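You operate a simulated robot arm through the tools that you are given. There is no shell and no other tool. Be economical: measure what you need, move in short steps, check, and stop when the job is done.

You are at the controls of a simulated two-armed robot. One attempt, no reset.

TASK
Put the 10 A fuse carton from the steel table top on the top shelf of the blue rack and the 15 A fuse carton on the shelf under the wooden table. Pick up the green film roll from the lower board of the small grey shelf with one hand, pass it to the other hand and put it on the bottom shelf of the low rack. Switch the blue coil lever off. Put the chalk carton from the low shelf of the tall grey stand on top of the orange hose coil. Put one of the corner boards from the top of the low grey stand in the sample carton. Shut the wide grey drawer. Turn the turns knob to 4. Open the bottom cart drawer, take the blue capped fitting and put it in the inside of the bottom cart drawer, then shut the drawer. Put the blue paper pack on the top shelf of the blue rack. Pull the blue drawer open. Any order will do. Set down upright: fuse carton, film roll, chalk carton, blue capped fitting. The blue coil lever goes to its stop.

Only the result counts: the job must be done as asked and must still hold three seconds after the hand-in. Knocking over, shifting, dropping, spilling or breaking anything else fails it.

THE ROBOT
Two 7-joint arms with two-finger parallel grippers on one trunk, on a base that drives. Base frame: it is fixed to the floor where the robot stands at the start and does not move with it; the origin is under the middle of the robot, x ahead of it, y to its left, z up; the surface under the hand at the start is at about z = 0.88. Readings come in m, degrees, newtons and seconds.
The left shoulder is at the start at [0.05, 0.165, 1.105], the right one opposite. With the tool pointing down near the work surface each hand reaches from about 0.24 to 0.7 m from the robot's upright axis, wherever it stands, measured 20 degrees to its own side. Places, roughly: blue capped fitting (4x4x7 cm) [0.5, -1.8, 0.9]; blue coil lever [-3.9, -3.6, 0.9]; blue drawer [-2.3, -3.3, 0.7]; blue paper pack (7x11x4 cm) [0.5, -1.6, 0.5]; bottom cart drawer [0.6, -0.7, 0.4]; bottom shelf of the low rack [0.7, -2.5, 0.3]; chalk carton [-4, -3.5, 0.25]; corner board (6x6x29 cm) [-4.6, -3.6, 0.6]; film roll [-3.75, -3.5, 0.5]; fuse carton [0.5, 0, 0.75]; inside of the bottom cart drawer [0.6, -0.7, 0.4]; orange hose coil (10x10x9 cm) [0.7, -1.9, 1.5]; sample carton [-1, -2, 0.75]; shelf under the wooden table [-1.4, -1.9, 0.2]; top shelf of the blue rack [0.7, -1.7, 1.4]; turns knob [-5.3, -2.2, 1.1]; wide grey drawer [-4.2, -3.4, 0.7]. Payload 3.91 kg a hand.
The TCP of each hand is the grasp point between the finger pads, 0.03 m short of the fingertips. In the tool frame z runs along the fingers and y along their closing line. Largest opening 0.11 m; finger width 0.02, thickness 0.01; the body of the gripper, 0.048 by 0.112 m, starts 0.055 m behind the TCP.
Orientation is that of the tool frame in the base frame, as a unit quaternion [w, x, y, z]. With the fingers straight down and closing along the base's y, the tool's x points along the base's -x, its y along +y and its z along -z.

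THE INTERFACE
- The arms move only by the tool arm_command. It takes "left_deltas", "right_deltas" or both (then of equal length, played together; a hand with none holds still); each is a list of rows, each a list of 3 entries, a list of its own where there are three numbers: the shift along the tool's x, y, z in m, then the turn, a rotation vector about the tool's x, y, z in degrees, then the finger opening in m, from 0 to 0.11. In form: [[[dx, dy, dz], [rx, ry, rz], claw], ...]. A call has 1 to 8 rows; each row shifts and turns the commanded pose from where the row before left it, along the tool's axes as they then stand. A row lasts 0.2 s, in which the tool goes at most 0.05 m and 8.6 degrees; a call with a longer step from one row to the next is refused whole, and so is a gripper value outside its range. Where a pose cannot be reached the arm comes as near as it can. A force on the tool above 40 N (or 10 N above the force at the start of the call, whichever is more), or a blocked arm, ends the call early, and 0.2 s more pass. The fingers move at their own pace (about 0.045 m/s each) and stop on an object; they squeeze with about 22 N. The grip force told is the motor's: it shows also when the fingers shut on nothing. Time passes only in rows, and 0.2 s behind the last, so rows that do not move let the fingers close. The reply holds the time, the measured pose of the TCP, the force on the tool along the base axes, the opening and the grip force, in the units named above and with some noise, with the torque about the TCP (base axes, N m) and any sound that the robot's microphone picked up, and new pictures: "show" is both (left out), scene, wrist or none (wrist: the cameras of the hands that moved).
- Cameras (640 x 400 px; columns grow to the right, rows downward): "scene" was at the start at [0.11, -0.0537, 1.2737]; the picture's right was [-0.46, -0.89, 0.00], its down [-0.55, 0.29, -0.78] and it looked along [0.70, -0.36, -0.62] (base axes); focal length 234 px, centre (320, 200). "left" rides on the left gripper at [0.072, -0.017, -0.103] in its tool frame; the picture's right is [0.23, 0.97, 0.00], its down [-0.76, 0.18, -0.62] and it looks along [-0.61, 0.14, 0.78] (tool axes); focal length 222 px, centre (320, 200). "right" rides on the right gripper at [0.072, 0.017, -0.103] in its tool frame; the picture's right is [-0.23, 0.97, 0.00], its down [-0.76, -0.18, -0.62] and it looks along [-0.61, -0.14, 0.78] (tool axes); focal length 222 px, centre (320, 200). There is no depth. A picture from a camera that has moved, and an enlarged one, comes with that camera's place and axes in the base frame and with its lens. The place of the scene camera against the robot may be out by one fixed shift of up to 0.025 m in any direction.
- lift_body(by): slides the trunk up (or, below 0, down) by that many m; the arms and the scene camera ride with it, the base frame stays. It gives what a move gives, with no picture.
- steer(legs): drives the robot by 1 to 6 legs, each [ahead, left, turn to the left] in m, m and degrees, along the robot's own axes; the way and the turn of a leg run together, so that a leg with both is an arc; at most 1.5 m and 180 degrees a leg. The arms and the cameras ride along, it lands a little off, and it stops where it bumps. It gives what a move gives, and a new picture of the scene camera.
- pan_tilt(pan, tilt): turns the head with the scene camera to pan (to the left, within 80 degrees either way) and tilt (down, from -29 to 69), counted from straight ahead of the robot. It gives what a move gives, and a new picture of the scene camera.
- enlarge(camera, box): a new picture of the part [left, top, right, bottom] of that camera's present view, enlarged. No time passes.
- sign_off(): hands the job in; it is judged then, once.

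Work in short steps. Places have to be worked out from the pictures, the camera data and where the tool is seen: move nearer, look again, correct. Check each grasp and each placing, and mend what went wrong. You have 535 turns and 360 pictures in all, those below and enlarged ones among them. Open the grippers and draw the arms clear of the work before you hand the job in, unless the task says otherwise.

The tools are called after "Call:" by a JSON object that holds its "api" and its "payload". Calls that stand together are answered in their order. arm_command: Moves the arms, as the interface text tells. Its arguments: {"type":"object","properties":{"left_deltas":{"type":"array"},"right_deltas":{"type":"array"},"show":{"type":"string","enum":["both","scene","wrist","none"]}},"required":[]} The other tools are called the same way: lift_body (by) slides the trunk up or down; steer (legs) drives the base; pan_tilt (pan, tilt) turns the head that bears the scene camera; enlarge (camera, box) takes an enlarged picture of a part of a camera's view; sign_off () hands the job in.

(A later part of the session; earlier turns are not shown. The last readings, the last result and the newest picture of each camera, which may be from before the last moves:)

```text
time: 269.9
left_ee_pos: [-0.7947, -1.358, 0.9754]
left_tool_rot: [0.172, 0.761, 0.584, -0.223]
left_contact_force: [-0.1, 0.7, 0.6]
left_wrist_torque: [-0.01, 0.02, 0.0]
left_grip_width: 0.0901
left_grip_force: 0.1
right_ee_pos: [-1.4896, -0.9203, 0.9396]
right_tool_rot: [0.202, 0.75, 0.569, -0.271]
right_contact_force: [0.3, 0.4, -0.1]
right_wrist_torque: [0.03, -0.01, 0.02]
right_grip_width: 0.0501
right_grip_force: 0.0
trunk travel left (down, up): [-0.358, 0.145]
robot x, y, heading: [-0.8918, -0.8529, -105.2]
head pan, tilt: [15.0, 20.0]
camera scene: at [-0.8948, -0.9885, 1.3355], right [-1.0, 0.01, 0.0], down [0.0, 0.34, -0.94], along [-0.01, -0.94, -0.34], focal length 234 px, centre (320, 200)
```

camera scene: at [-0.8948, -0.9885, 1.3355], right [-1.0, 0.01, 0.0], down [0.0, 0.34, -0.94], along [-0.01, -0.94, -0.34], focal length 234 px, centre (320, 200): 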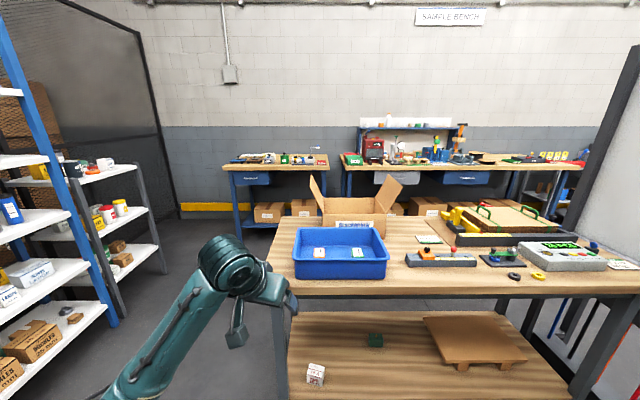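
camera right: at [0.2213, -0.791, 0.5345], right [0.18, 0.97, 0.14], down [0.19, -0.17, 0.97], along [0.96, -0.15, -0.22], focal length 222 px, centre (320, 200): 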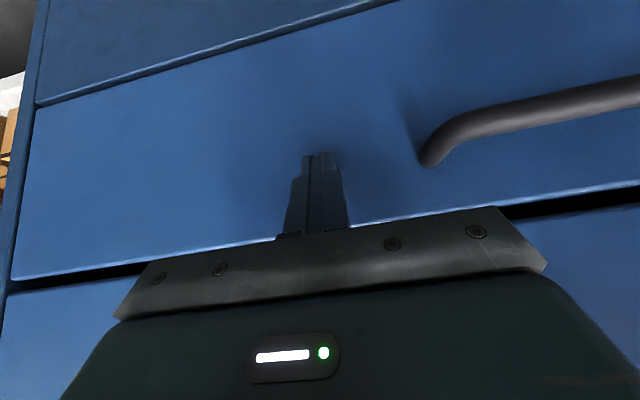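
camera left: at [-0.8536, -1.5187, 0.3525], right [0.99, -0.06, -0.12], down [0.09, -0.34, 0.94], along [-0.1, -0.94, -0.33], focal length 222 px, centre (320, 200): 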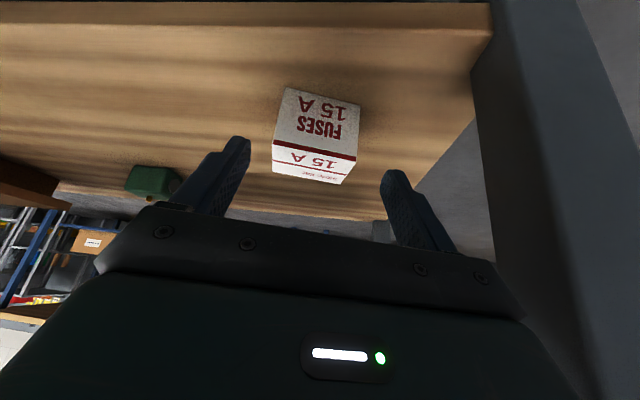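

I can see the benches along the south wall; the blue drawer on the main bench is at about x≈−2.35. I drive around the east end of the table into the lane behind it.

Call:
{"api": "steer", "payload": {"legs": [[0, 0, 15], [0, 0.8, 0], [0.9, 0, 0], [0.9, 0, 0]]}}

```text
time: 286.9
left_ee_pos: [0.1343, -3.1119, 0.9747]
left_tool_rot: [0.2, 0.678, 0.68, -0.196]
left_contact_force: [0.3, -0.2, -0.3]
left_wrist_torque: [0.0, -0.02, -0.05]
left_grip_width: 0.0898
left_grip_force: 0.1
right_ee_pos: [-0.6518, -2.8705, 0.9392]
right_tool_rot: [0.237, 0.669, 0.662, -0.242]
right_contact_force: [0.0, -0.8, 0.8]
right_wrist_torque: [0.0, -0.01, 0.0]
right_grip_width: 0.0501
right_grip_force: 0.1
trunk travel left (down, up): [-0.358, 0.145]
robot x, y, heading: [-0.0868, -2.6502, -90.0]
head pan, tilt: [15.0, 20.0]
camera scene: at [-0.063, -2.782, 1.3356], right [-0.97, -0.26, 0.0], down [-0.09, 0.33, -0.94], along [0.24, -0.91, -0.34], focal length 234 px, centre (320, 200)
```

scene: 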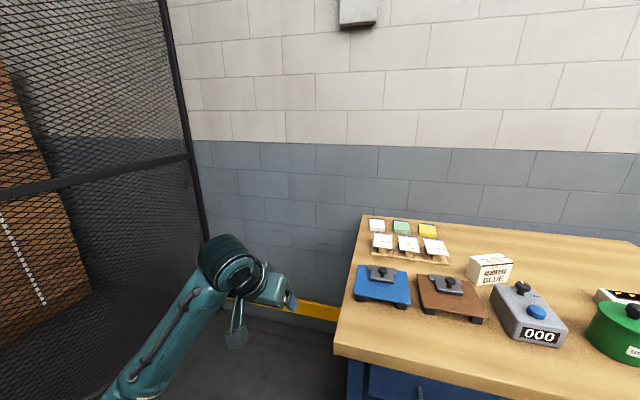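

Call:
{"api": "steer", "payload": {"legs": [[-0.07, 0, 0], [0, -1.0, 0], [0, -1.0, 0]]}}

Call:
{"api": "pan_tilt", "payload": {"pan": 0, "tilt": 40}}

```text
time: 305.1
left_ee_pos: [-1.8516, -3.034, 0.9755]
left_tool_rot: [0.199, 0.682, 0.676, -0.198]
left_contact_force: [0.2, -0.5, 0.4]
left_wrist_torque: [0.01, -0.01, 0.0]
left_grip_width: 0.09
left_grip_force: 0.1
right_ee_pos: [-2.6339, -2.7827, 0.9392]
right_tool_rot: [0.234, 0.673, 0.658, -0.243]
right_contact_force: [-0.8, 1.0, -0.2]
right_wrist_torque: [0.0, -0.01, 0.0]
right_grip_width: 0.0501
right_grip_force: 0.0
trunk travel left (down, up): [-0.358, 0.145]
robot x, y, heading: [-2.0651, -2.5673, -91.1]
head pan, tilt: [15.0, 20.0]
camera scene: at [-2.0433, -2.7024, 1.3356], right [-0.97, -0.24, 0.0], down [-0.08, 0.33, -0.94], along [0.23, -0.91, -0.34], focal length 234 px, centre (320, 200)
```

scene: 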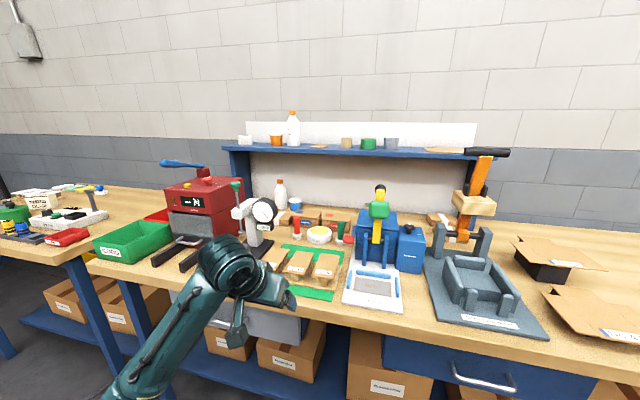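

```text
time: 306.0
left_ee_pos: [-1.8506, -3.0356, 0.9755]
left_tool_rot: [0.199, 0.682, 0.675, -0.198]
left_contact_force: [-0.4, -0.6, -1.2]
left_wrist_torque: [0.02, -0.01, 0.0]
left_grip_width: 0.0905
left_grip_force: 0.0
right_ee_pos: [-2.6337, -2.7825, 0.9382]
right_tool_rot: [0.234, 0.673, 0.658, -0.244]
right_contact_force: [-0.8, 0.3, 0.1]
right_wrist_torque: [0.01, 0.02, 0.01]
right_grip_width: 0.0498
right_grip_force: 0.1
trunk travel left (down, up): [-0.358, 0.145]
robot x, y, heading: [-2.0721, -2.5716, -91.2]
head pan, tilt: [0.0, 40.0]
camera scene: at [-2.0672, -2.6971, 1.3043], right [-1.0, 0.02, 0.0], down [0.01, 0.64, -0.77], along [-0.01, -0.77, -0.64], focal length 234 px, centre (320, 200)
```

scene: 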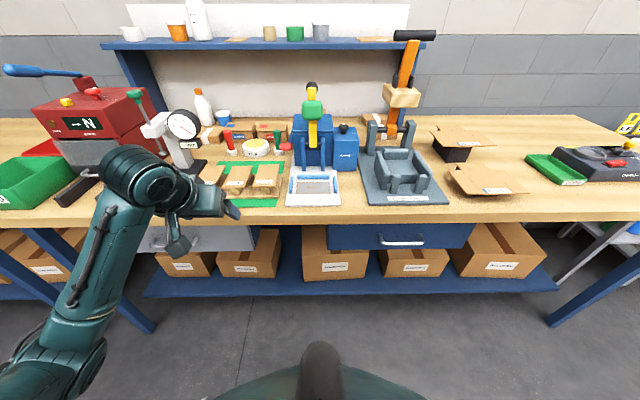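

The blue drawer's white bar handle is at about (−2.31, −3.17, 0.75). I bring the right hand forward and set it for a vertical-closing pinch.

Call:
{"api": "arm_command", "payload": {"right_deltas": [[[-0.0278, 0.028, 0.0229], [0, 0, 0], 0.05], [[-0.0278, 0.028, 0.0229], [0, 0, 0], 0.05], [[-0.0278, 0.028, 0.0229], [0, 0, 0], 0.05], [[-0.0278, 0.028, 0.0229], [0, 0, 0], 0.05], [[-0.0278, 0.028, 0.0229], [0, 0, 0], 0.05], [[0, 0, 0], [0, -7, 0], 0.05], [[0, 0, 0], [0, -7, 0], 0.05], [[0, 0, 0], [0, -6, 0], 0.05]], "show": "none"}}

Call:
{"api": "arm_command", "payload": {"right_deltas": [[[0, 0, 0], [0, 0, 8.2], 0.05], [[0, 0, 0], [0, 0, 8.2], 0.05], [[0, 0, 0], [0, 0, 8.2], 0.05], [[0, 0, 0], [0, 0, 8.2], 0.05], [[0, 0, 0], [0, 0, 8.2], 0.05], [[0, 0, 0], [0, 0, 8.2], 0.05], [[0, 0, 0], [0, 0, 8.2], 0.05], [[0, 0, 0], [0, 0, 8.2], 0.05]], "show": "none"}}

Call:
{"api": "arm_command", "payload": {"right_deltas": [[[0, 0, 0], [0, 0, 8.2], 0.05], [[0, 0, 0], [0, 0, 8.2], 0.05], [[0, 0, 0], [0, 0, 8], 0.05]], "show": "wrist"}}

```text
time: 307.8
left_ee_pos: [-1.8507, -3.0344, 0.9763]
left_tool_rot: [0.198, 0.682, 0.675, -0.199]
left_contact_force: [0.1, 0.1, 0.0]
left_wrist_torque: [-0.01, 0.01, -0.01]
left_grip_width: 0.0901
left_grip_force: 0.0
right_ee_pos: [-2.4974, -2.9673, 0.9389]
right_tool_rot: [0.345, 0.62, 0.607, -0.358]
right_contact_force: [-0.4, 0.1, 0.5]
right_wrist_torque: [-0.02, -0.02, 0.01]
right_grip_width: 0.0503
right_grip_force: 0.0
trunk travel left (down, up): [-0.358, 0.145]
robot x, y, heading: [-2.0684, -2.5686, -91.2]
head pan, tilt: [0.0, 40.0]
```

```text
time: 309.6
left_ee_pos: [-1.8514, -3.0352, 0.976]
left_tool_rot: [0.199, 0.682, 0.675, -0.199]
left_contact_force: [-0.1, -0.3, -0.1]
left_wrist_torque: [0.02, -0.01, -0.01]
left_grip_width: 0.0902
left_grip_force: 0.0
right_ee_pos: [-2.4962, -2.9654, 0.939]
right_tool_rot: [0.484, 0.85, 0.174, -0.111]
right_contact_force: [-0.6, 0.3, 0.1]
right_wrist_torque: [0.01, -0.01, -0.01]
right_grip_width: 0.0497
right_grip_force: 0.2
trunk travel left (down, up): [-0.358, 0.145]
robot x, y, heading: [-2.0711, -2.5685, -91.1]
head pan, tilt: [0.0, 40.0]
```

```text
time: 310.4
left_ee_pos: [-1.8516, -3.0329, 0.9764]
left_tool_rot: [0.199, 0.682, 0.675, -0.199]
left_contact_force: [0.3, 0.2, 0.3]
left_wrist_torque: [0.01, 0.02, 0.01]
left_grip_width: 0.09
left_grip_force: 0.1
right_ee_pos: [-2.4977, -2.9658, 0.9385]
right_tool_rot: [0.496, 0.868, -0.01, -0.006]
right_contact_force: [-1.6, -0.3, -0.5]
right_wrist_torque: [0.02, -0.01, 0.02]
right_grip_width: 0.0501
right_grip_force: 0.0
trunk travel left (down, up): [-0.358, 0.145]
robot x, y, heading: [-2.0667, -2.5713, -91.0]
head pan, tilt: [0.0, 40.0]
camera right: at [-2.4236, -2.8888, 1.0066], right [-0.24, -0.49, 0.84], down [-0.75, 0.65, 0.17], along [-0.62, -0.59, -0.52], focal length 222 px, centre (320, 200)
```

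right: 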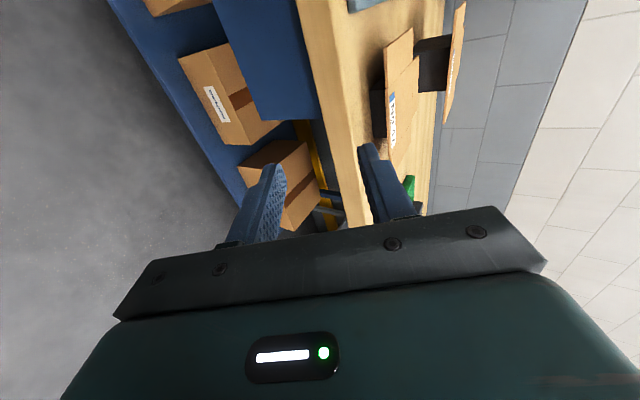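

Hand is rolled correctly. I shift the base left 0.17 m and approach the handle, viewing from the wrist.

Call:
{"api": "steer", "payload": {"legs": [[0, 0.17, 0]]}}

Call:
{"api": "arm_command", "payload": {"right_deltas": [[[0.004, -0.02, 0.035], [0, 0, 0], 0.06], [[0.004, -0.02, 0.035], [0, 0, 0], 0.06], [[0.004, -0.02, 0.035], [0, 0, 0], 0.06]], "show": "wrist"}}

```text
time: 312.5
left_ee_pos: [-1.6839, -3.037, 0.9756]
left_tool_rot: [0.199, 0.682, 0.675, -0.199]
left_contact_force: [-0.1, 0.0, -0.4]
left_wrist_torque: [0.01, 0.0, -0.01]
left_grip_width: 0.0902
left_grip_force: 0.1
right_ee_pos: [-2.3305, -2.9695, 0.9391]
right_tool_rot: [0.497, 0.868, -0.009, -0.008]
right_contact_force: [0.2, -0.3, 0.8]
right_wrist_torque: [-0.01, 0.03, 0.01]
right_grip_width: 0.05
right_grip_force: 0.0
trunk travel left (down, up): [-0.358, 0.145]
robot x, y, heading: [-1.9012, -2.5778, -91.1]
head pan, tilt: [0.0, 40.0]
camera scene: at [-1.8991, -2.6999, 1.3042], right [-1.0, 0.02, 0.0], down [0.01, 0.64, -0.77], along [-0.01, -0.77, -0.64], focal length 234 px, centre (320, 200)
```

scene: 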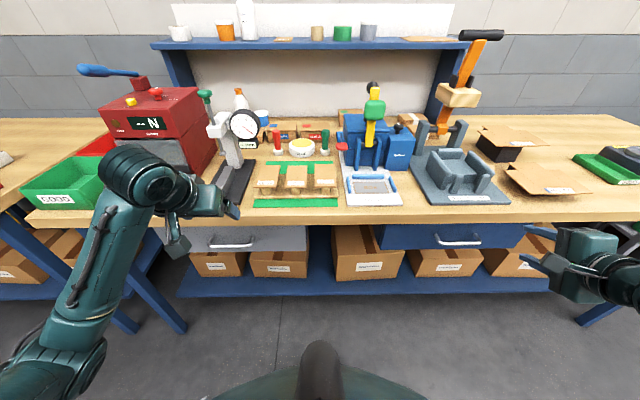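

```text
time: 313.3
left_ee_pos: [-1.683, -3.0385, 0.9751]
left_tool_rot: [0.198, 0.682, 0.675, -0.199]
left_contact_force: [0.3, -0.3, 0.7]
left_wrist_torque: [-0.01, 0.0, 0.0]
left_grip_width: 0.0897
left_grip_force: 0.1
right_ee_pos: [-2.3194, -3.0292, 0.8318]
right_tool_rot: [0.496, 0.868, -0.01, -0.007]
right_contact_force: [0.2, 0.7, -0.9]
right_wrist_torque: [0.01, 0.02, 0.0]
right_grip_width: 0.0598
right_grip_force: 0.1
trunk travel left (down, up): [-0.358, 0.145]
robot x, y, heading: [-1.9009, -2.5729, -90.8]
head pan, tilt: [0.0, 40.0]
camera right: at [-2.2442, -2.9524, 0.9008], right [-0.24, -0.49, 0.84], down [-0.75, 0.65, 0.17], along [-0.62, -0.59, -0.52], focal length 222 px, centre (320, 200)
```

right: 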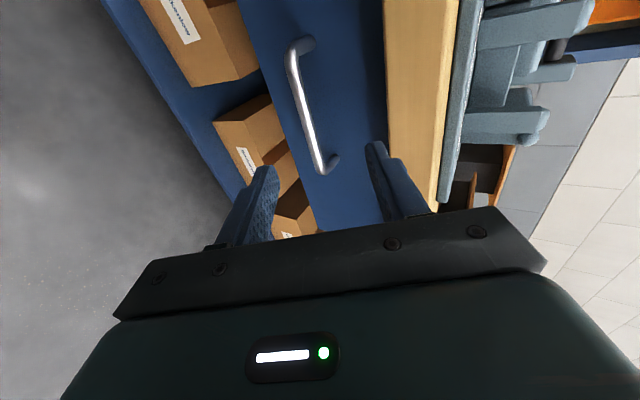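

Bar is near (−2.333, −3.167, 0.735). I advance most of the way and check.

Call:
{"api": "arm_command", "payload": {"right_deltas": [[[-0.004, -0.0035, 0.038], [0, 0, 0], 0.06], [[-0.004, -0.0035, 0.038], [0, 0, 0], 0.05], [[-0.004, -0.0035, 0.03], [0, 0, 0], 0.05]], "show": "wrist"}}

```text
time: 314.1
left_ee_pos: [-1.6841, -3.0375, 0.9753]
left_tool_rot: [0.198, 0.682, 0.675, -0.197]
left_contact_force: [-0.7, -0.5, 0.3]
left_wrist_torque: [0.03, 0.01, 0.07]
left_grip_width: 0.0901
left_grip_force: 0.1
right_ee_pos: [-2.3319, -3.1099, 0.7686]
right_tool_rot: [0.497, 0.868, -0.007, -0.006]
right_contact_force: [3.4, 8.1, 5.1]
right_wrist_torque: [-0.4, -0.02, 0.22]
right_grip_width: 0.0507
right_grip_force: 1.5
trunk travel left (down, up): [-0.358, 0.145]
robot x, y, heading: [-1.9, -2.577, -90.9]
head pan, tilt: [0.0, 40.0]
stopped in row 3 (right hand): the force on the tool passed its limit at 47 N (the readings are from after the stop); the commanded pose is now the measured one
camera right: at [-2.2586, -3.0329, 0.8374], right [-0.23, -0.49, 0.84], down [-0.75, 0.64, 0.17], along [-0.62, -0.59, -0.52], focal length 222 px, centre (320, 200)
```

right: 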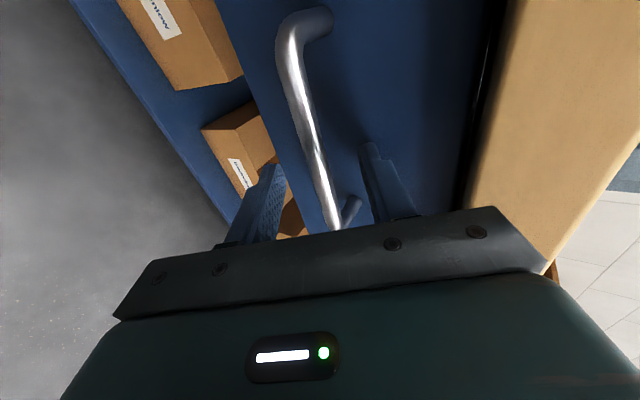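

The upper fingertip just touches the drawer face and the bar is between the fingers. I back 5 mm and close.

Call:
{"api": "arm_command", "payload": {"right_deltas": [[[0, 0, -0.006], [0, 0, 0], 0.04], [[0, 0, 0], [0, 0, 0], 0.0], [[0, 0, 0], [0, 0, 0], 0.0], [[0, 0, 0], [0, 0, 0], 0.0]], "show": "wrist"}}

```text
time: 315.1
left_ee_pos: [-1.6835, -3.0369, 0.976]
left_tool_rot: [0.199, 0.682, 0.674, -0.2]
left_contact_force: [-0.9, 0.1, -0.2]
left_wrist_torque: [0.0, -0.02, -0.01]
left_grip_width: 0.0901
left_grip_force: 0.1
right_ee_pos: [-2.3321, -3.1065, 0.7738]
right_tool_rot: [0.499, 0.867, -0.008, -0.007]
right_contact_force: [-1.3, -0.3, 7.1]
right_wrist_torque: [-0.13, -0.17, 0.34]
right_grip_width: 0.0114
right_grip_force: 43.1
trunk travel left (down, up): [-0.358, 0.145]
robot x, y, heading: [-1.8998, -2.5743, -91.1]
head pan, tilt: [0.0, 40.0]
camera right: at [-2.2581, -3.0288, 0.8411], right [-0.23, -0.49, 0.84], down [-0.75, 0.64, 0.16], along [-0.62, -0.59, -0.51], focal length 222 px, centre (320, 200)
```

right: 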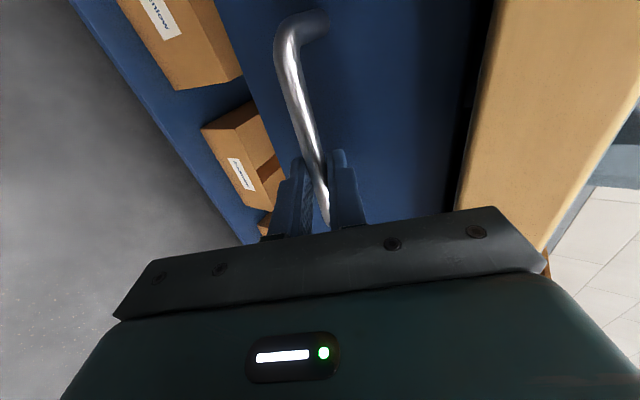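

Handle gripped. I pull straight back 0.2 m with the arm.

Call:
{"api": "arm_command", "payload": {"right_deltas": [[[0, -0.0127, -0.0215], [0, 0, 0], 0.0], [[0, -0.0127, -0.0215], [0, 0, 0], 0.0], [[0, -0.0127, -0.0215], [0, 0, 0], 0.0], [[0, -0.0127, -0.0215], [0, 0, 0], 0.0], [[0, -0.0127, -0.0215], [0, 0, 0], 0.0], [[0, -0.0127, -0.0215], [0, 0, 0], 0.0], [[0, -0.0127, -0.0215], [0, 0, 0], 0.0], [[0, -0.0127, -0.0215], [0, 0, 0], 0.0]], "show": "scene"}}

```text
time: 316.9
left_ee_pos: [-1.6837, -3.0372, 0.9764]
left_tool_rot: [0.199, 0.683, 0.674, -0.199]
left_contact_force: [0.0, 0.3, 0.8]
left_wrist_torque: [0.0, 0.02, 0.03]
left_grip_width: 0.0899
left_grip_force: 0.0
right_ee_pos: [-2.3327, -2.9045, 0.7745]
right_tool_rot: [0.497, 0.867, -0.009, -0.012]
right_contact_force: [-22.3, 0.7, 18.7]
right_wrist_torque: [-0.1, -0.26, 0.04]
right_grip_width: 0.0118
right_grip_force: 45.0
trunk travel left (down, up): [-0.358, 0.145]
robot x, y, heading: [-1.9024, -2.5722, -90.9]
head pan, tilt: [0.0, 40.0]
camera scene: at [-1.9002, -2.6985, 1.3045], right [-1.0, 0.02, 0.0], down [0.01, 0.64, -0.77], along [-0.01, -0.77, -0.64], focal length 234 px, centre (320, 200)
```

scene: 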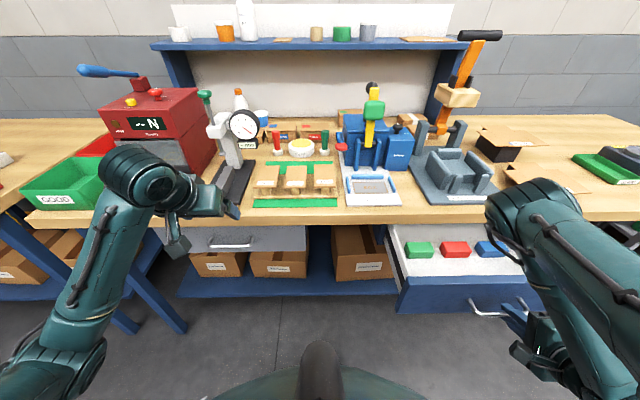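

Open 0.20 m. I pull another few centimetres, then release.

Call:
{"api": "arm_command", "payload": {"right_deltas": [[[0, -0.0102, -0.0172], [0, 0, 0], 0.0], [[0, -0.0102, -0.0172], [0, 0, 0], 0.0], [[0, -0.0102, -0.0172], [0, 0, 0], 0.0], [[0, 0, 0], [0, 0, 0], 0.05], [[0, 0, 0], [0, 0, 0], 0.06], [[0, 0, -0.04], [0, 0, 0], 0.06], [[0, 0, -0.04], [0, 0, 0], 0.06]], "show": "scene"}}

```text
time: 318.5
left_ee_pos: [-1.6824, -3.0372, 0.9766]
left_tool_rot: [0.199, 0.682, 0.675, -0.199]
left_contact_force: [0.8, 0.5, 0.1]
left_wrist_torque: [-0.04, -0.02, -0.01]
left_grip_width: 0.09
left_grip_force: 0.1
right_ee_pos: [-2.332, -2.7805, 0.8195]
right_tool_rot: [0.497, 0.868, -0.008, -0.006]
right_contact_force: [0.0, 0.4, -0.6]
right_wrist_torque: [-0.01, 0.01, 0.03]
right_grip_width: 0.0601
right_grip_force: 0.1
right hand out of reach, approached as far as the arm can: row 6
trunk travel left (down, up): [-0.358, 0.145]
robot x, y, heading: [-1.9058, -2.5736, -91.0]
head pan, tilt: [0.0, 40.0]
camera scene: at [-1.8995, -2.6995, 1.3042], right [-1.0, 0.02, 0.0], down [0.01, 0.64, -0.77], along [-0.01, -0.77, -0.64], focal length 234 px, centre (320, 200)
```

scene: 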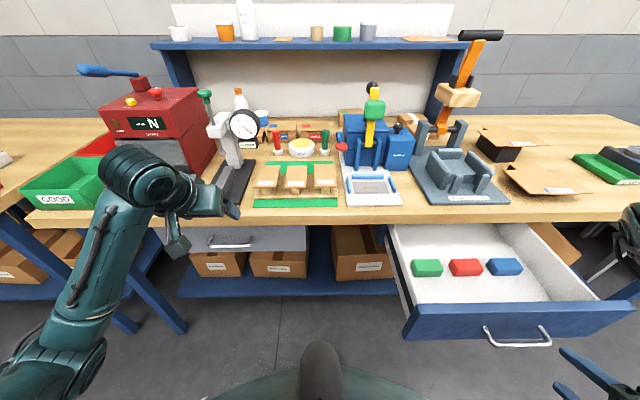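

The drawer is open ~26 cm. I raise the trunk to keep the arms above it and look west.

Call:
{"api": "lift_body", "payload": {"by": 0.14}}

Call:
{"api": "pan_tilt", "payload": {"pan": -65, "tilt": 25}}

```text
time: 320.2
left_ee_pos: [-1.6827, -3.0373, 1.115]
left_tool_rot: [0.197, 0.683, 0.675, -0.199]
left_contact_force: [-0.2, -0.1, 0.9]
left_wrist_torque: [0.02, 0.03, 0.02]
left_grip_width: 0.0901
left_grip_force: 0.1
right_ee_pos: [-2.3305, -2.7821, 0.9596]
right_tool_rot: [0.496, 0.868, -0.008, -0.007]
right_contact_force: [-0.3, 0.9, -0.6]
right_wrist_torque: [0.0, 0.0, 0.04]
right_grip_width: 0.0601
right_grip_force: 0.1
trunk travel left (down, up): [-0.498, 0.005]
robot x, y, heading: [-1.9015, -2.5723, -91.2]
head pan, tilt: [0.0, 40.0]
```

```text
time: 321.6
left_ee_pos: [-1.6822, -3.0377, 1.1157]
left_tool_rot: [0.198, 0.683, 0.675, -0.198]
left_contact_force: [-0.4, -0.2, 0.1]
left_wrist_torque: [-0.03, -0.01, 0.02]
left_grip_width: 0.0899
left_grip_force: 0.2
right_ee_pos: [-2.3321, -2.7819, 0.9591]
right_tool_rot: [0.497, 0.868, -0.008, -0.006]
right_contact_force: [-1.1, -0.5, 0.0]
right_wrist_torque: [0.02, -0.01, 0.0]
right_grip_width: 0.0601
right_grip_force: 0.0
trunk travel left (down, up): [-0.498, 0.005]
robot x, y, heading: [-1.8989, -2.5732, -91.1]
head pan, tilt: [-65.0, 25.0]
camera scene: at [-1.982, -2.6524, 1.4675], right [-0.41, 0.91, 0.0], down [0.39, 0.17, -0.91], along [-0.83, -0.37, -0.42], focal length 234 px, centre (320, 200)
```

scene: 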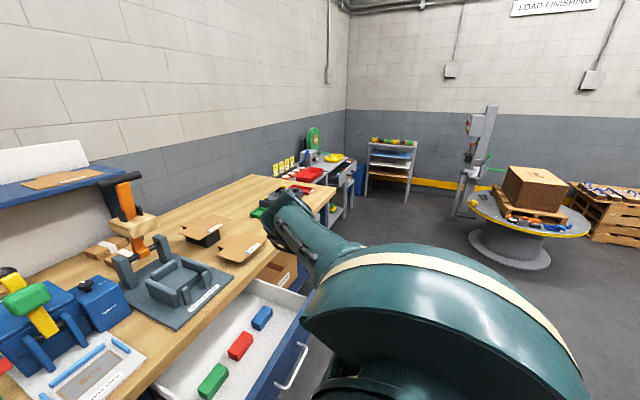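

Call:
{"api": "enlarge", "payload": {"camera": "scene", "box": [240, 100, 560, 300]}}

```text
2.00 times, centred on (400, 200) of scene
camera zoom: at [-1.982, -2.6524, 1.4675], right [-0.41, 0.91, 0.0], down [0.39, 0.17, -0.91], along [-0.83, -0.37, -0.42], focal length 468 px, centre (160, 200)
```

zoom: 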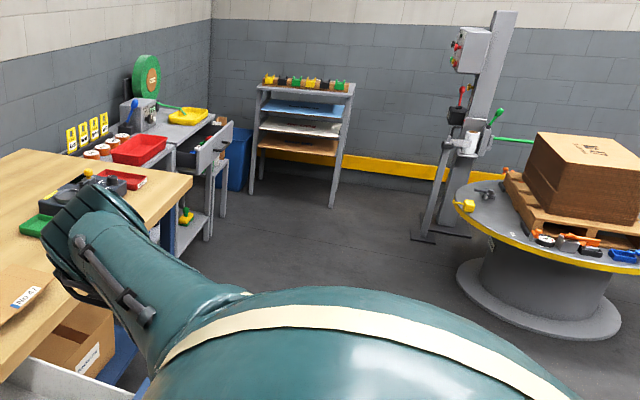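

I drive west along the lane and look at the grey stands.

Call:
{"api": "steer", "payload": {"legs": [[-0.05, 0, 1], [0, -1.0, 0], [0, -0.9, 0]]}}

Call:
{"api": "pan_tilt", "payload": {"pan": -10, "tilt": 35}}

```text
time: 339.0
left_ee_pos: [-3.5703, -2.9845, 1.1151]
left_tool_rot: [0.201, 0.676, 0.682, -0.196]
left_contact_force: [0.3, 0.0, -0.2]
left_wrist_torque: [-0.02, -0.02, 0.01]
left_grip_width: 0.0898
left_grip_force: 0.0
right_ee_pos: [-4.2217, -2.7407, 0.9591]
right_tool_rot: [0.497, 0.868, 0.001, -0.002]
right_contact_force: [-0.3, -0.6, 0.0]
right_wrist_torque: [0.01, 0.02, 0.0]
right_grip_width: 0.0601
right_grip_force: 0.0
trunk travel left (down, up): [-0.498, 0.005]
robot x, y, heading: [-3.7954, -2.5229, -89.8]
head pan, tilt: [-65.0, 25.0]
camera scene: at [-3.8763, -2.6052, 1.4675], right [-0.42, 0.91, 0.0], down [0.38, 0.18, -0.91], along [-0.82, -0.38, -0.42], focal length 234 px, centre (320, 200)
```

scene: 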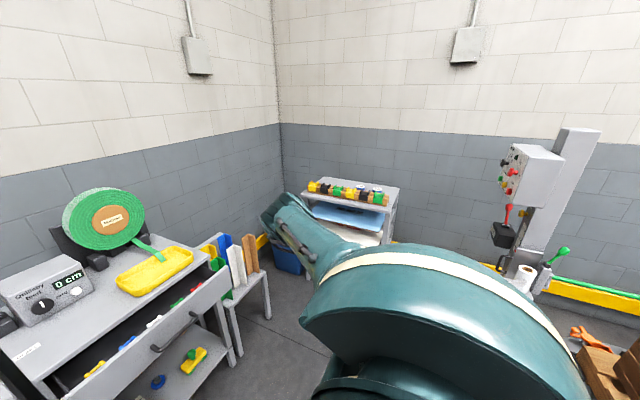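

```text
time: 340.2
left_ee_pos: [-3.5705, -2.9851, 1.1167]
left_tool_rot: [0.2, 0.676, 0.681, -0.197]
left_contact_force: [-0.1, 0.1, 0.6]
left_wrist_torque: [0.01, -0.02, 0.0]
left_grip_width: 0.0901
left_grip_force: 0.1
right_ee_pos: [-4.2229, -2.7415, 0.9592]
right_tool_rot: [0.496, 0.869, 0.0, -0.002]
right_contact_force: [0.1, 0.3, 0.3]
right_wrist_torque: [-0.01, 0.01, 0.0]
right_grip_width: 0.0602
right_grip_force: 0.0
trunk travel left (down, up): [-0.498, 0.005]
robot x, y, heading: [-3.8011, -2.5236, -89.9]
head pan, tilt: [-10.0, 35.0]
camera scene: at [-3.808, -2.6529, 1.4518], right [-0.98, 0.17, 0.0], down [0.1, 0.56, -0.82], along [-0.14, -0.81, -0.57], focal length 234 px, centre (320, 200)
```

scene: 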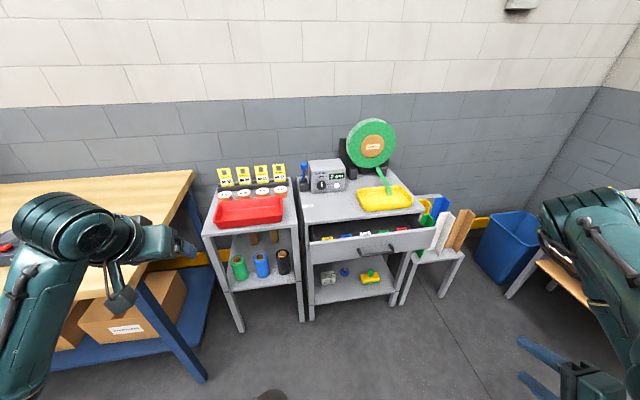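

Call:
{"api": "enlarge", "payload": {"camera": "scene", "box": [190, 110, 350, 210]}}

Call:
{"api": "enlarge", "payload": {"camera": "scene", "box": [200, 190, 500, 330]}}

```text
4.00 times, centred on (270, 160) of scene
camera zoom: at [-3.808, -2.6529, 1.4518], right [-0.98, 0.17, 0.0], down [0.1, 0.56, -0.82], along [-0.14, -0.81, -0.57], focal length 936 px, centre (520, 360)
```

zoom: 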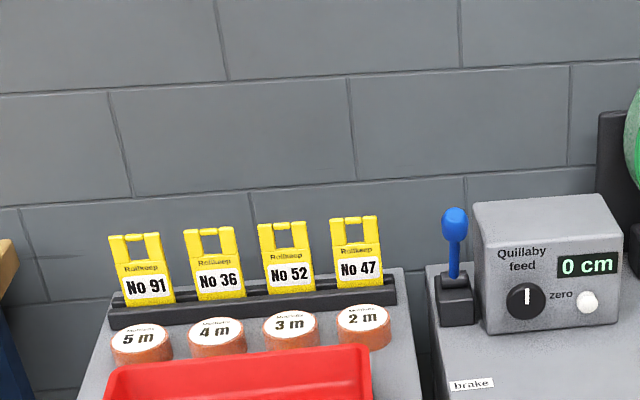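

```text
2.13 times, centred on (350, 260) of scene
camera zoom: at [-3.808, -2.6529, 1.4518], right [-0.98, 0.17, 0.0], down [0.1, 0.56, -0.82], along [-0.14, -0.81, -0.57], focal length 500 px, centre (256, 72)
```

zoom: 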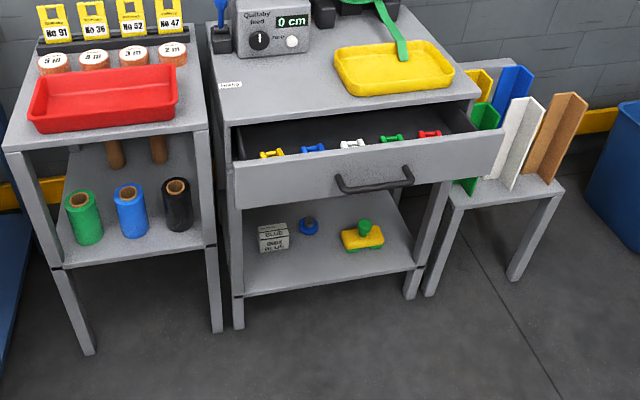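

I have a clear view: film rolls on the small shelf, chalk carton on the tall stand's low shelf, wide grey drawer ajar, blue "brake" lever, corner boards. First I shut the wide grey drawer with the right hand.

Call:
{"api": "lift_body", "payload": {"by": -0.2}}

Call:
{"api": "steer", "payload": {"legs": [[0, 0.15, 0], [0.18, 0, 0]]}}

Call:
{"api": "arm_command", "payload": {"right_deltas": [[[0, 0.01, 0.035], [0, 0, 0], 0.0], [[0, 0.01, 0.035], [0, 0, 0], 0.0]], "show": "wrist"}}

```text
time: 342.4
left_ee_pos: [-3.5695, -2.985, 0.9152]
left_tool_rot: [0.2, 0.676, 0.681, -0.197]
left_contact_force: [-0.3, -0.1, 0.9]
left_wrist_torque: [0.01, 0.06, 0.02]
left_grip_width: 0.0899
left_grip_force: 0.1
right_ee_pos: [-4.2221, -2.7407, 0.7591]
right_tool_rot: [0.496, 0.868, 0.0, -0.002]
right_contact_force: [-0.7, 0.3, -0.3]
right_wrist_torque: [0.0, 0.01, 0.02]
right_grip_width: 0.0598
right_grip_force: 0.1
trunk travel left (down, up): [-0.298, 0.205]
robot x, y, heading: [-3.7943, -2.5216, -89.7]
head pan, tilt: [-10.0, 35.0]
```

```text
time: 345.5
left_ee_pos: [-3.4223, -3.1639, 0.9147]
left_tool_rot: [0.2, 0.678, 0.679, -0.198]
left_contact_force: [0.5, -0.7, -0.3]
left_wrist_torque: [0.0, 0.0, -0.01]
left_grip_width: 0.0899
left_grip_force: 0.1
right_ee_pos: [-4.0753, -2.9166, 0.76]
right_tool_rot: [0.496, 0.868, -0.002, -0.004]
right_contact_force: [-0.2, 0.2, 0.7]
right_wrist_torque: [0.0, 0.02, -0.02]
right_grip_width: 0.06
right_grip_force: 0.0
trunk travel left (down, up): [-0.298, 0.205]
robot x, y, heading: [-3.6479, -2.7005, -90.3]
head pan, tilt: [-10.0, 35.0]
camera scene: at [-3.659, -2.8302, 1.2517], right [-0.98, 0.18, 0.0], down [0.1, 0.56, -0.82], along [-0.15, -0.81, -0.57], focal length 234 px, centre (320, 200)
```

scene: 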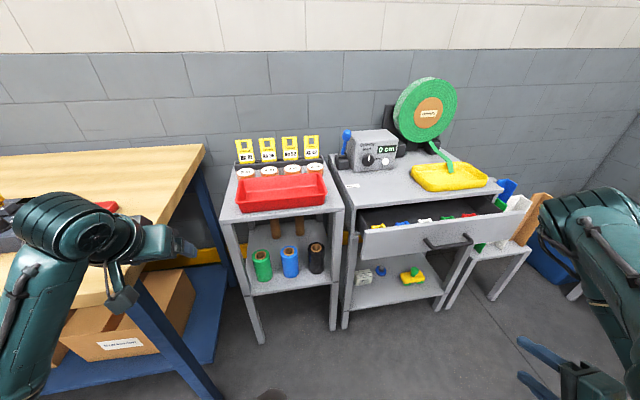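

```text
time: 346.1
left_ee_pos: [-3.4241, -3.1622, 0.9149]
left_tool_rot: [0.2, 0.678, 0.679, -0.197]
left_contact_force: [-0.3, 0.1, -0.9]
left_wrist_torque: [-0.02, -0.02, -0.03]
left_grip_width: 0.09
left_grip_force: 0.1
right_ee_pos: [-4.0747, -2.989, 0.7423]
right_tool_rot: [0.497, 0.868, -0.002, -0.004]
right_contact_force: [0.1, -0.6, 0.5]
right_wrist_torque: [0.0, 0.01, -0.03]
right_grip_width: 0.0071
right_grip_force: 0.0
trunk travel left (down, up): [-0.298, 0.205]
robot x, y, heading: [-3.6455, -2.7008, -90.1]
head pan, tilt: [-10.0, 35.0]
camera right: at [-4.0012, -2.9098, 0.8092], right [-0.23, -0.49, 0.84], down [-0.76, 0.63, 0.17], along [-0.61, -0.6, -0.52], focal length 222 px, centre (320, 200)
```

right: 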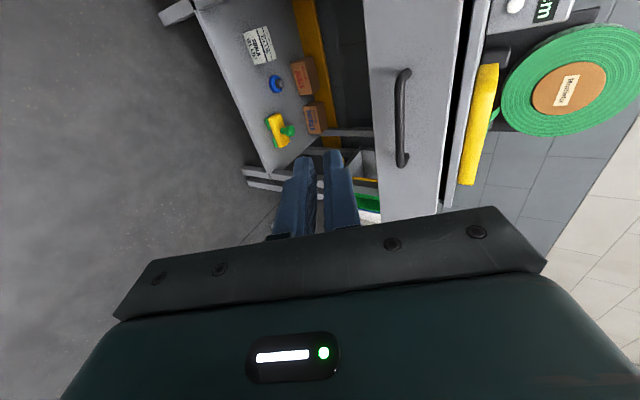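

Handle at (−4.15, −3.25, 0.717). I will push the drawer face beside the handle: base forward 0.1, hand to x≈−4.03, then push in steps.

Call:
{"api": "steer", "payload": {"legs": [[0.1, 0.045, 0]]}}

Call:
{"api": "arm_command", "payload": {"right_deltas": [[[0, 0.006, 0.031], [0, 0, 0], 0.0], [[0, 0.0203, 0.0344], [0, 0, 0], 0.0], [[0, 0.0203, 0.0344], [0, 0, 0], 0.0], [[0, 0.0152, 0.0258], [0, 0, 0], 0.0], [[0, 0.0102, 0.0172], [0, 0, 0], 0.0], [[0, 0.0102, 0.0172], [0, 0, 0], 0.0], [[0, 0.0102, 0.0172], [0, 0, 0], 0.0]], "show": "wrist"}}

```text
time: 347.3
left_ee_pos: [-3.378, -3.2639, 0.9145]
left_tool_rot: [0.2, 0.678, 0.68, -0.197]
left_contact_force: [-0.7, -0.4, -0.1]
left_wrist_torque: [0.0, 0.0, 0.02]
left_grip_width: 0.0899
left_grip_force: 0.0
right_ee_pos: [-4.0295, -3.0881, 0.7423]
right_tool_rot: [0.496, 0.868, -0.003, -0.004]
right_contact_force: [0.7, 0.8, 0.4]
right_wrist_torque: [0.04, -0.08, 0.0]
right_grip_width: 0.0003
right_grip_force: 21.8
trunk travel left (down, up): [-0.298, 0.205]
robot x, y, heading: [-3.6004, -2.7973, -90.4]
head pan, tilt: [-10.0, 35.0]
camera scene: at [-3.6142, -2.9304, 1.2517], right [-0.98, 0.18, 0.0], down [0.1, 0.56, -0.82], along [-0.15, -0.81, -0.57], focal length 234 px, centre (320, 200)
```

scene: 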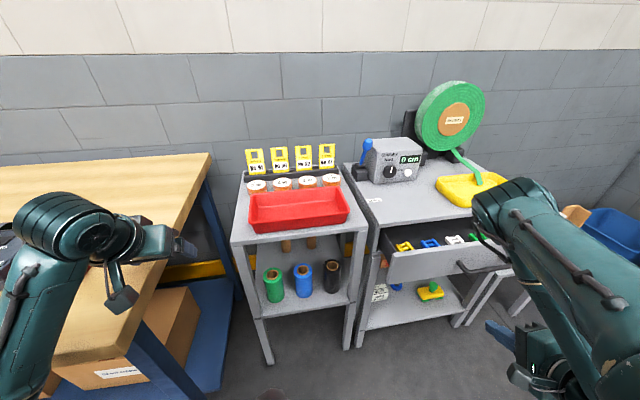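

```text
time: 348.9
left_ee_pos: [-3.3779, -3.2634, 0.9154]
left_tool_rot: [0.2, 0.677, 0.68, -0.197]
left_contact_force: [0.5, 0.2, 0.1]
left_wrist_torque: [0.0, 0.03, 0.02]
left_grip_width: 0.0901
left_grip_force: 0.0
right_ee_pos: [-4.0314, -3.2875, 0.7314]
right_tool_rot: [0.496, 0.868, -0.003, -0.003]
right_contact_force: [0.0, 1.4, 0.3]
right_wrist_torque: [0.01, 0.01, 0.0]
right_grip_width: 0.0
right_grip_force: 22.3
trunk travel left (down, up): [-0.298, 0.205]
robot x, y, heading: [-3.6052, -2.7967, -90.5]
head pan, tilt: [-10.0, 35.0]
camera right: at [-3.9579, -3.2089, 0.7991], right [-0.23, -0.49, 0.84], down [-0.76, 0.63, 0.17], along [-0.61, -0.6, -0.52], focal length 222 px, centre (320, 200)
```

right: 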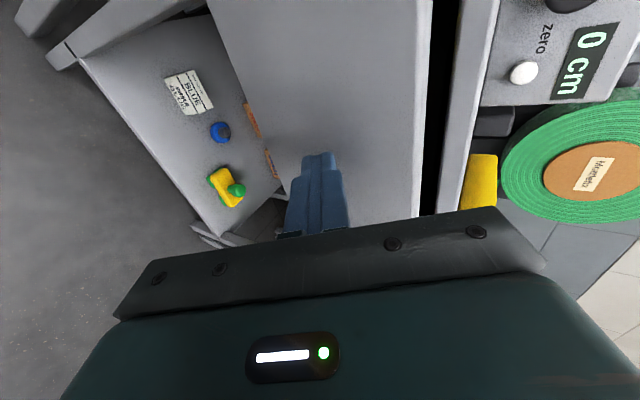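

Touching the face; I continue to push until it stops.

Call:
{"api": "arm_command", "payload": {"right_deltas": [[[0, 0.0076, 0.0129], [0, 0, 0], 0.0], [[0, 0.0076, 0.0129], [0, 0, 0], 0.0], [[0, 0.0076, 0.0129], [0, 0, 0], 0.0], [[0, 0.0076, 0.0129], [0, 0, 0], 0.0], [[0, 0.0076, 0.0129], [0, 0, 0], 0.0], [[0, 0.0076, 0.0129], [0, 0, 0], 0.0], [[0, 0.0076, 0.0129], [0, 0, 0], 0.0], [[0, 0.0076, 0.0129], [0, 0, 0], 0.0]], "show": "wrist"}}

```text
time: 350.2
left_ee_pos: [-3.3785, -3.2597, 0.9175]
left_tool_rot: [0.199, 0.679, 0.678, -0.199]
left_contact_force: [0.5, -0.6, 0.6]
left_wrist_torque: [0.03, 0.0, -0.03]
left_grip_width: 0.0901
left_grip_force: 0.0
right_ee_pos: [-4.0322, -3.3602, 0.7305]
right_tool_rot: [0.493, 0.87, -0.003, -0.004]
right_contact_force: [7.9, 23.0, 20.7]
right_wrist_torque: [-0.48, -0.17, 0.38]
right_grip_width: 0.0
right_grip_force: 22.1
trunk travel left (down, up): [-0.298, 0.205]
robot x, y, heading: [-3.6042, -2.7992, -90.3]
head pan, tilt: [-10.0, 35.0]
stopped in row 6 (right hand): the force on the tool passed its limit at 56 N (the readings are from after the stop); the commanded pose is now the measured one
camera right: at [-3.9591, -3.282, 0.7989], right [-0.23, -0.5, 0.84], down [-0.75, 0.63, 0.17], along [-0.62, -0.59, -0.52], focal length 222 px, centre (320, 200)
```

right: 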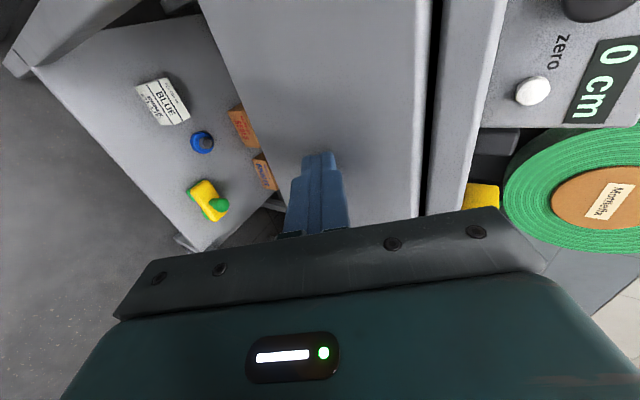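

It met a stop at 56 N. I retract and check the drawer in the scene view.

Call:
{"api": "arm_command", "payload": {"right_deltas": [[[0, -0.0203, -0.0344], [0, 0, 0], 0.0], [[0, -0.0203, -0.0344], [0, 0, 0], 0.0], [[0, -0.0203, -0.0344], [0, 0, 0], 0.0], [[0, -0.0203, -0.0344], [0, 0, 0], 0.0]], "show": "none"}}

Call:
{"api": "pan_tilt", "payload": {"pan": -30, "tilt": 40}}

Call:
{"api": "enlarge", "payload": {"camera": "scene", "box": [120, 40, 440, 240]}}

```text
time: 351.2
left_ee_pos: [-3.3792, -3.2629, 0.9158]
left_tool_rot: [0.199, 0.678, 0.679, -0.197]
left_contact_force: [0.4, 1.2, 0.7]
left_wrist_torque: [0.04, -0.02, 0.02]
left_grip_width: 0.0901
left_grip_force: 0.0
right_ee_pos: [-4.0316, -3.2004, 0.7287]
right_tool_rot: [0.489, 0.872, -0.002, -0.004]
right_contact_force: [0.4, 0.1, 0.7]
right_wrist_torque: [-0.01, 0.0, 0.01]
right_grip_width: 0.0
right_grip_force: 21.8
trunk travel left (down, up): [-0.298, 0.205]
robot x, y, heading: [-3.6014, -2.7987, -90.4]
head pan, tilt: [-10.0, 35.0]
```

```text
time: 352.0
left_ee_pos: [-3.3792, -3.2628, 0.9153]
left_tool_rot: [0.2, 0.678, 0.679, -0.197]
left_contact_force: [-0.2, -0.9, 0.6]
left_wrist_torque: [0.06, 0.04, -0.02]
left_grip_width: 0.09
left_grip_force: 0.1
right_ee_pos: [-4.0312, -3.2008, 0.7289]
right_tool_rot: [0.49, 0.872, -0.004, -0.004]
right_contact_force: [0.5, 0.4, -0.2]
right_wrist_torque: [0.0, 0.04, 0.01]
right_grip_width: 0.0004
right_grip_force: 22.1
trunk travel left (down, up): [-0.298, 0.205]
robot x, y, heading: [-3.6064, -2.7987, -90.2]
head pan, tilt: [-30.0, 40.0]
camera scene: at [-3.6415, -2.9163, 1.2442], right [-0.86, 0.5, 0.0], down [0.32, 0.55, -0.77], along [-0.39, -0.66, -0.64], focal length 234 px, centre (320, 200)
```

scene: 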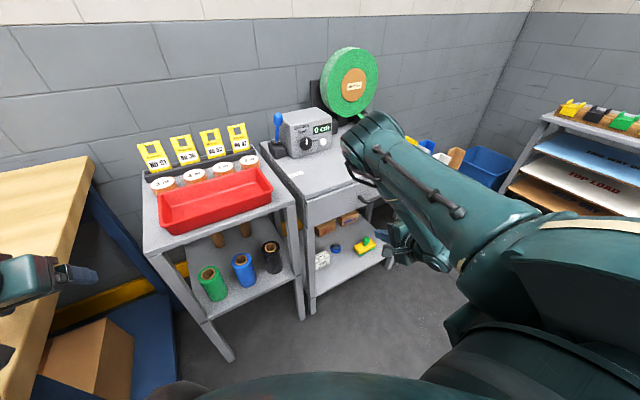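

```text
2.00 times, centred on (280, 140) of scene
camera zoom: at [-3.6415, -2.9163, 1.2442], right [-0.86, 0.5, 0.0], down [0.32, 0.55, -0.77], along [-0.39, -0.66, -0.64], focal length 468 px, centre (400, 320)
```

zoom: 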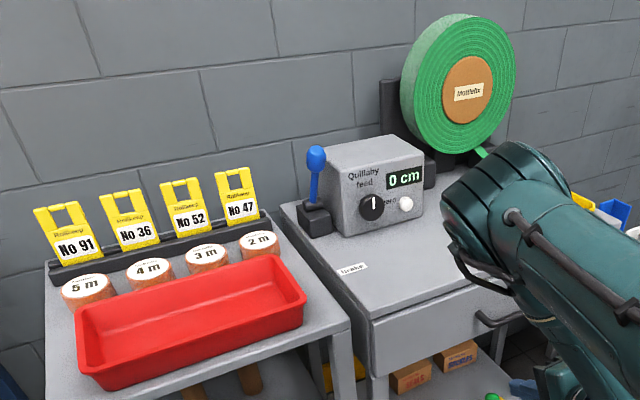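

The drawer face is flush now. Next the lever; I enlarge it to see its base and markings.

Call:
{"api": "enlarge", "payload": {"camera": "scene", "box": [250, 95, 346, 155]}}

```text
6.67 times, centred on (298, 125) of scene
camera zoom: at [-3.6415, -2.9163, 1.2442], right [-0.86, 0.5, 0.0], down [0.32, 0.55, -0.77], along [-0.39, -0.66, -0.64], focal length 1561 px, centre (467, 700)
```

zoom: 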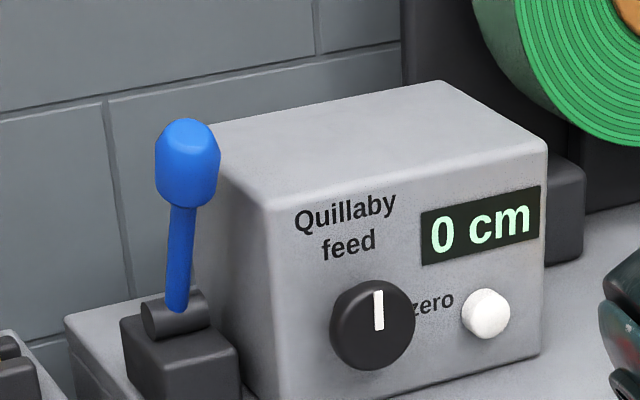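

The lever pivots about an x-axis and leans ~17° toward the front, so its other stop is toward the wall. I will push it back with the left hand's closed fingers: reposition the base first.

Call:
{"api": "steer", "payload": {"legs": [[-0.15, 0, 0], [0, -0.53, 0]]}}

Call:
{"api": "arm_command", "payload": {"left_deltas": [[[-0.0239, 0, -0.0382], [0, 0, 0], 0.0], [[-0.0239, 0, -0.0382], [0, 0, 0], 0.0], [[-0.0339, 0, 0.0212], [0, 0, 0], 0.0]], "show": "wrist"}}

```text
time: 358.2
left_ee_pos: [-3.9084, -3.1098, 0.9145]
left_tool_rot: [0.2, 0.676, 0.681, -0.196]
left_contact_force: [0.7, 0.0, -0.3]
left_wrist_torque: [-0.02, 0.0, 0.02]
left_grip_width: 0.0897
left_grip_force: 0.0
right_ee_pos: [-4.5614, -3.0536, 0.7283]
right_tool_rot: [0.49, 0.872, -0.002, -0.003]
right_contact_force: [-0.3, -0.5, 0.1]
right_wrist_torque: [0.03, 0.0, 0.0]
right_grip_width: 0.0
right_grip_force: 21.4
trunk travel left (down, up): [-0.298, 0.205]
robot x, y, heading: [-4.1383, -2.6501, -90.2]
head pan, tilt: [-30.0, 40.0]
camera scene: at [-4.1733, -2.7658, 1.2442], right [-0.87, 0.5, 0.0], down [0.32, 0.56, -0.77], along [-0.38, -0.66, -0.64], focal length 234 px, centre (320, 200)
```

scene: 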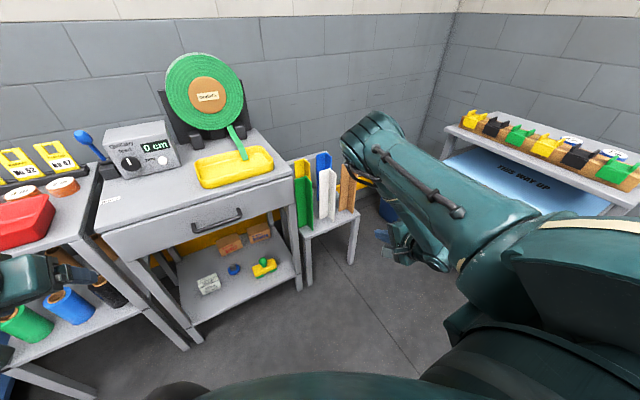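

```text
time: 359.0
left_ee_pos: [-3.9074, -3.148, 1.004]
left_tool_rot: [0.2, 0.676, 0.681, -0.196]
left_contact_force: [0.5, 0.3, 0.1]
left_wrist_torque: [0.07, -0.01, 0.02]
left_grip_width: 0.0193
left_grip_force: 0.0
right_ee_pos: [-4.5622, -3.0528, 0.7285]
right_tool_rot: [0.489, 0.872, -0.001, -0.003]
right_contact_force: [0.4, -0.3, -0.4]
right_wrist_torque: [-0.01, 0.01, 0.02]
right_grip_width: 0.0001
right_grip_force: 21.7
trunk travel left (down, up): [-0.298, 0.205]
robot x, y, heading: [-4.1325, -2.6484, -90.5]
head pan, tilt: [-30.0, 40.0]
camera left: at [-3.9253, -3.0318, 1.0525], right [0.97, 0.2, -0.12], down [0.18, -0.3, 0.94], along [0.15, -0.93, -0.33], focal length 222 px, centre (320, 200)
```

left: 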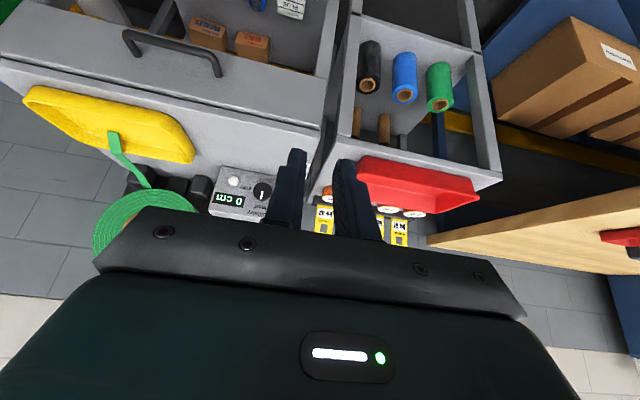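

The lever's lean is ambiguous from afar. I bring the left wrist camera nearer, offset to the side, for a clear look.

Call:
{"api": "arm_command", "payload": {"left_deltas": [[[-0.0283, 0.0167, 0.0177], [0, 0, 0], 0.0], [[-0.0283, 0.0167, 0.0177], [0, 0, 0], 0.0], [[-0.0283, 0.0167, 0.0177], [0, 0, 0], 0.0], [[-0.0283, 0.0167, 0.0177], [0, 0, 0], 0.0], [[-0.0283, 0.0167, 0.0177], [0, 0, 0], 0.0], [[-0.0283, 0.0167, 0.0177], [0, 0, 0], 0.0]], "show": "wrist"}}

```text
time: 360.4
left_ee_pos: [-3.8063, -3.3491, 1.009]
left_tool_rot: [0.199, 0.678, 0.679, -0.198]
left_contact_force: [0.4, -0.2, -0.8]
left_wrist_torque: [0.0, 0.01, 0.01]
left_grip_width: 0.0001
left_grip_force: 21.8
right_ee_pos: [-4.5622, -3.0523, 0.7282]
right_tool_rot: [0.49, 0.872, -0.002, -0.002]
right_contact_force: [0.2, 0.6, -0.6]
right_wrist_torque: [-0.02, -0.02, 0.02]
right_grip_width: 0.0003
right_grip_force: 21.9
trunk travel left (down, up): [-0.298, 0.205]
robot x, y, heading: [-4.1364, -2.65, -89.9]
head pan, tilt: [-30.0, 40.0]
camera left: at [-3.8243, -3.2327, 1.056], right [0.97, 0.2, -0.12], down [0.18, -0.3, 0.94], along [0.15, -0.93, -0.33], focal length 222 px, centre (320, 200)
```

left: 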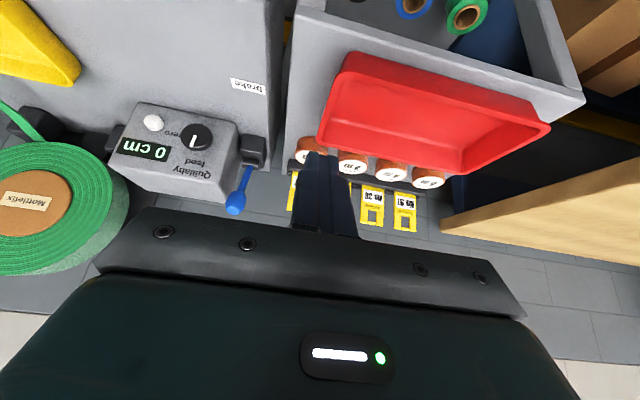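

Call:
{"api": "enlarge", "payload": {"camera": "left", "box": [190, 60, 310, 230]}}

```text
2.35 times, centred on (250, 145) of left
camera zoom: at [-3.8243, -3.2327, 1.056], right [0.97, 0.2, -0.12], down [0.18, -0.3, 0.94], along [0.15, -0.93, -0.33], focal length 523 px, centre (485, 329)
```

zoom: 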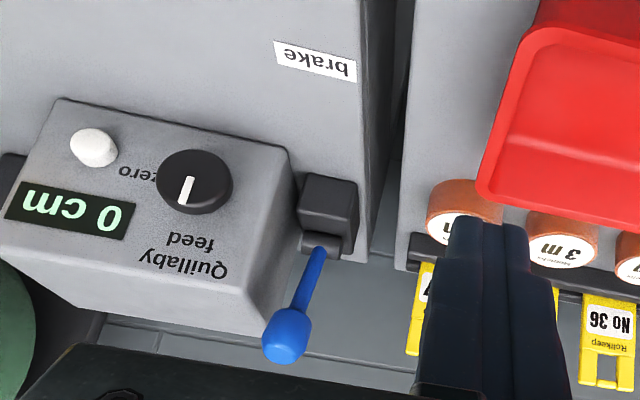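

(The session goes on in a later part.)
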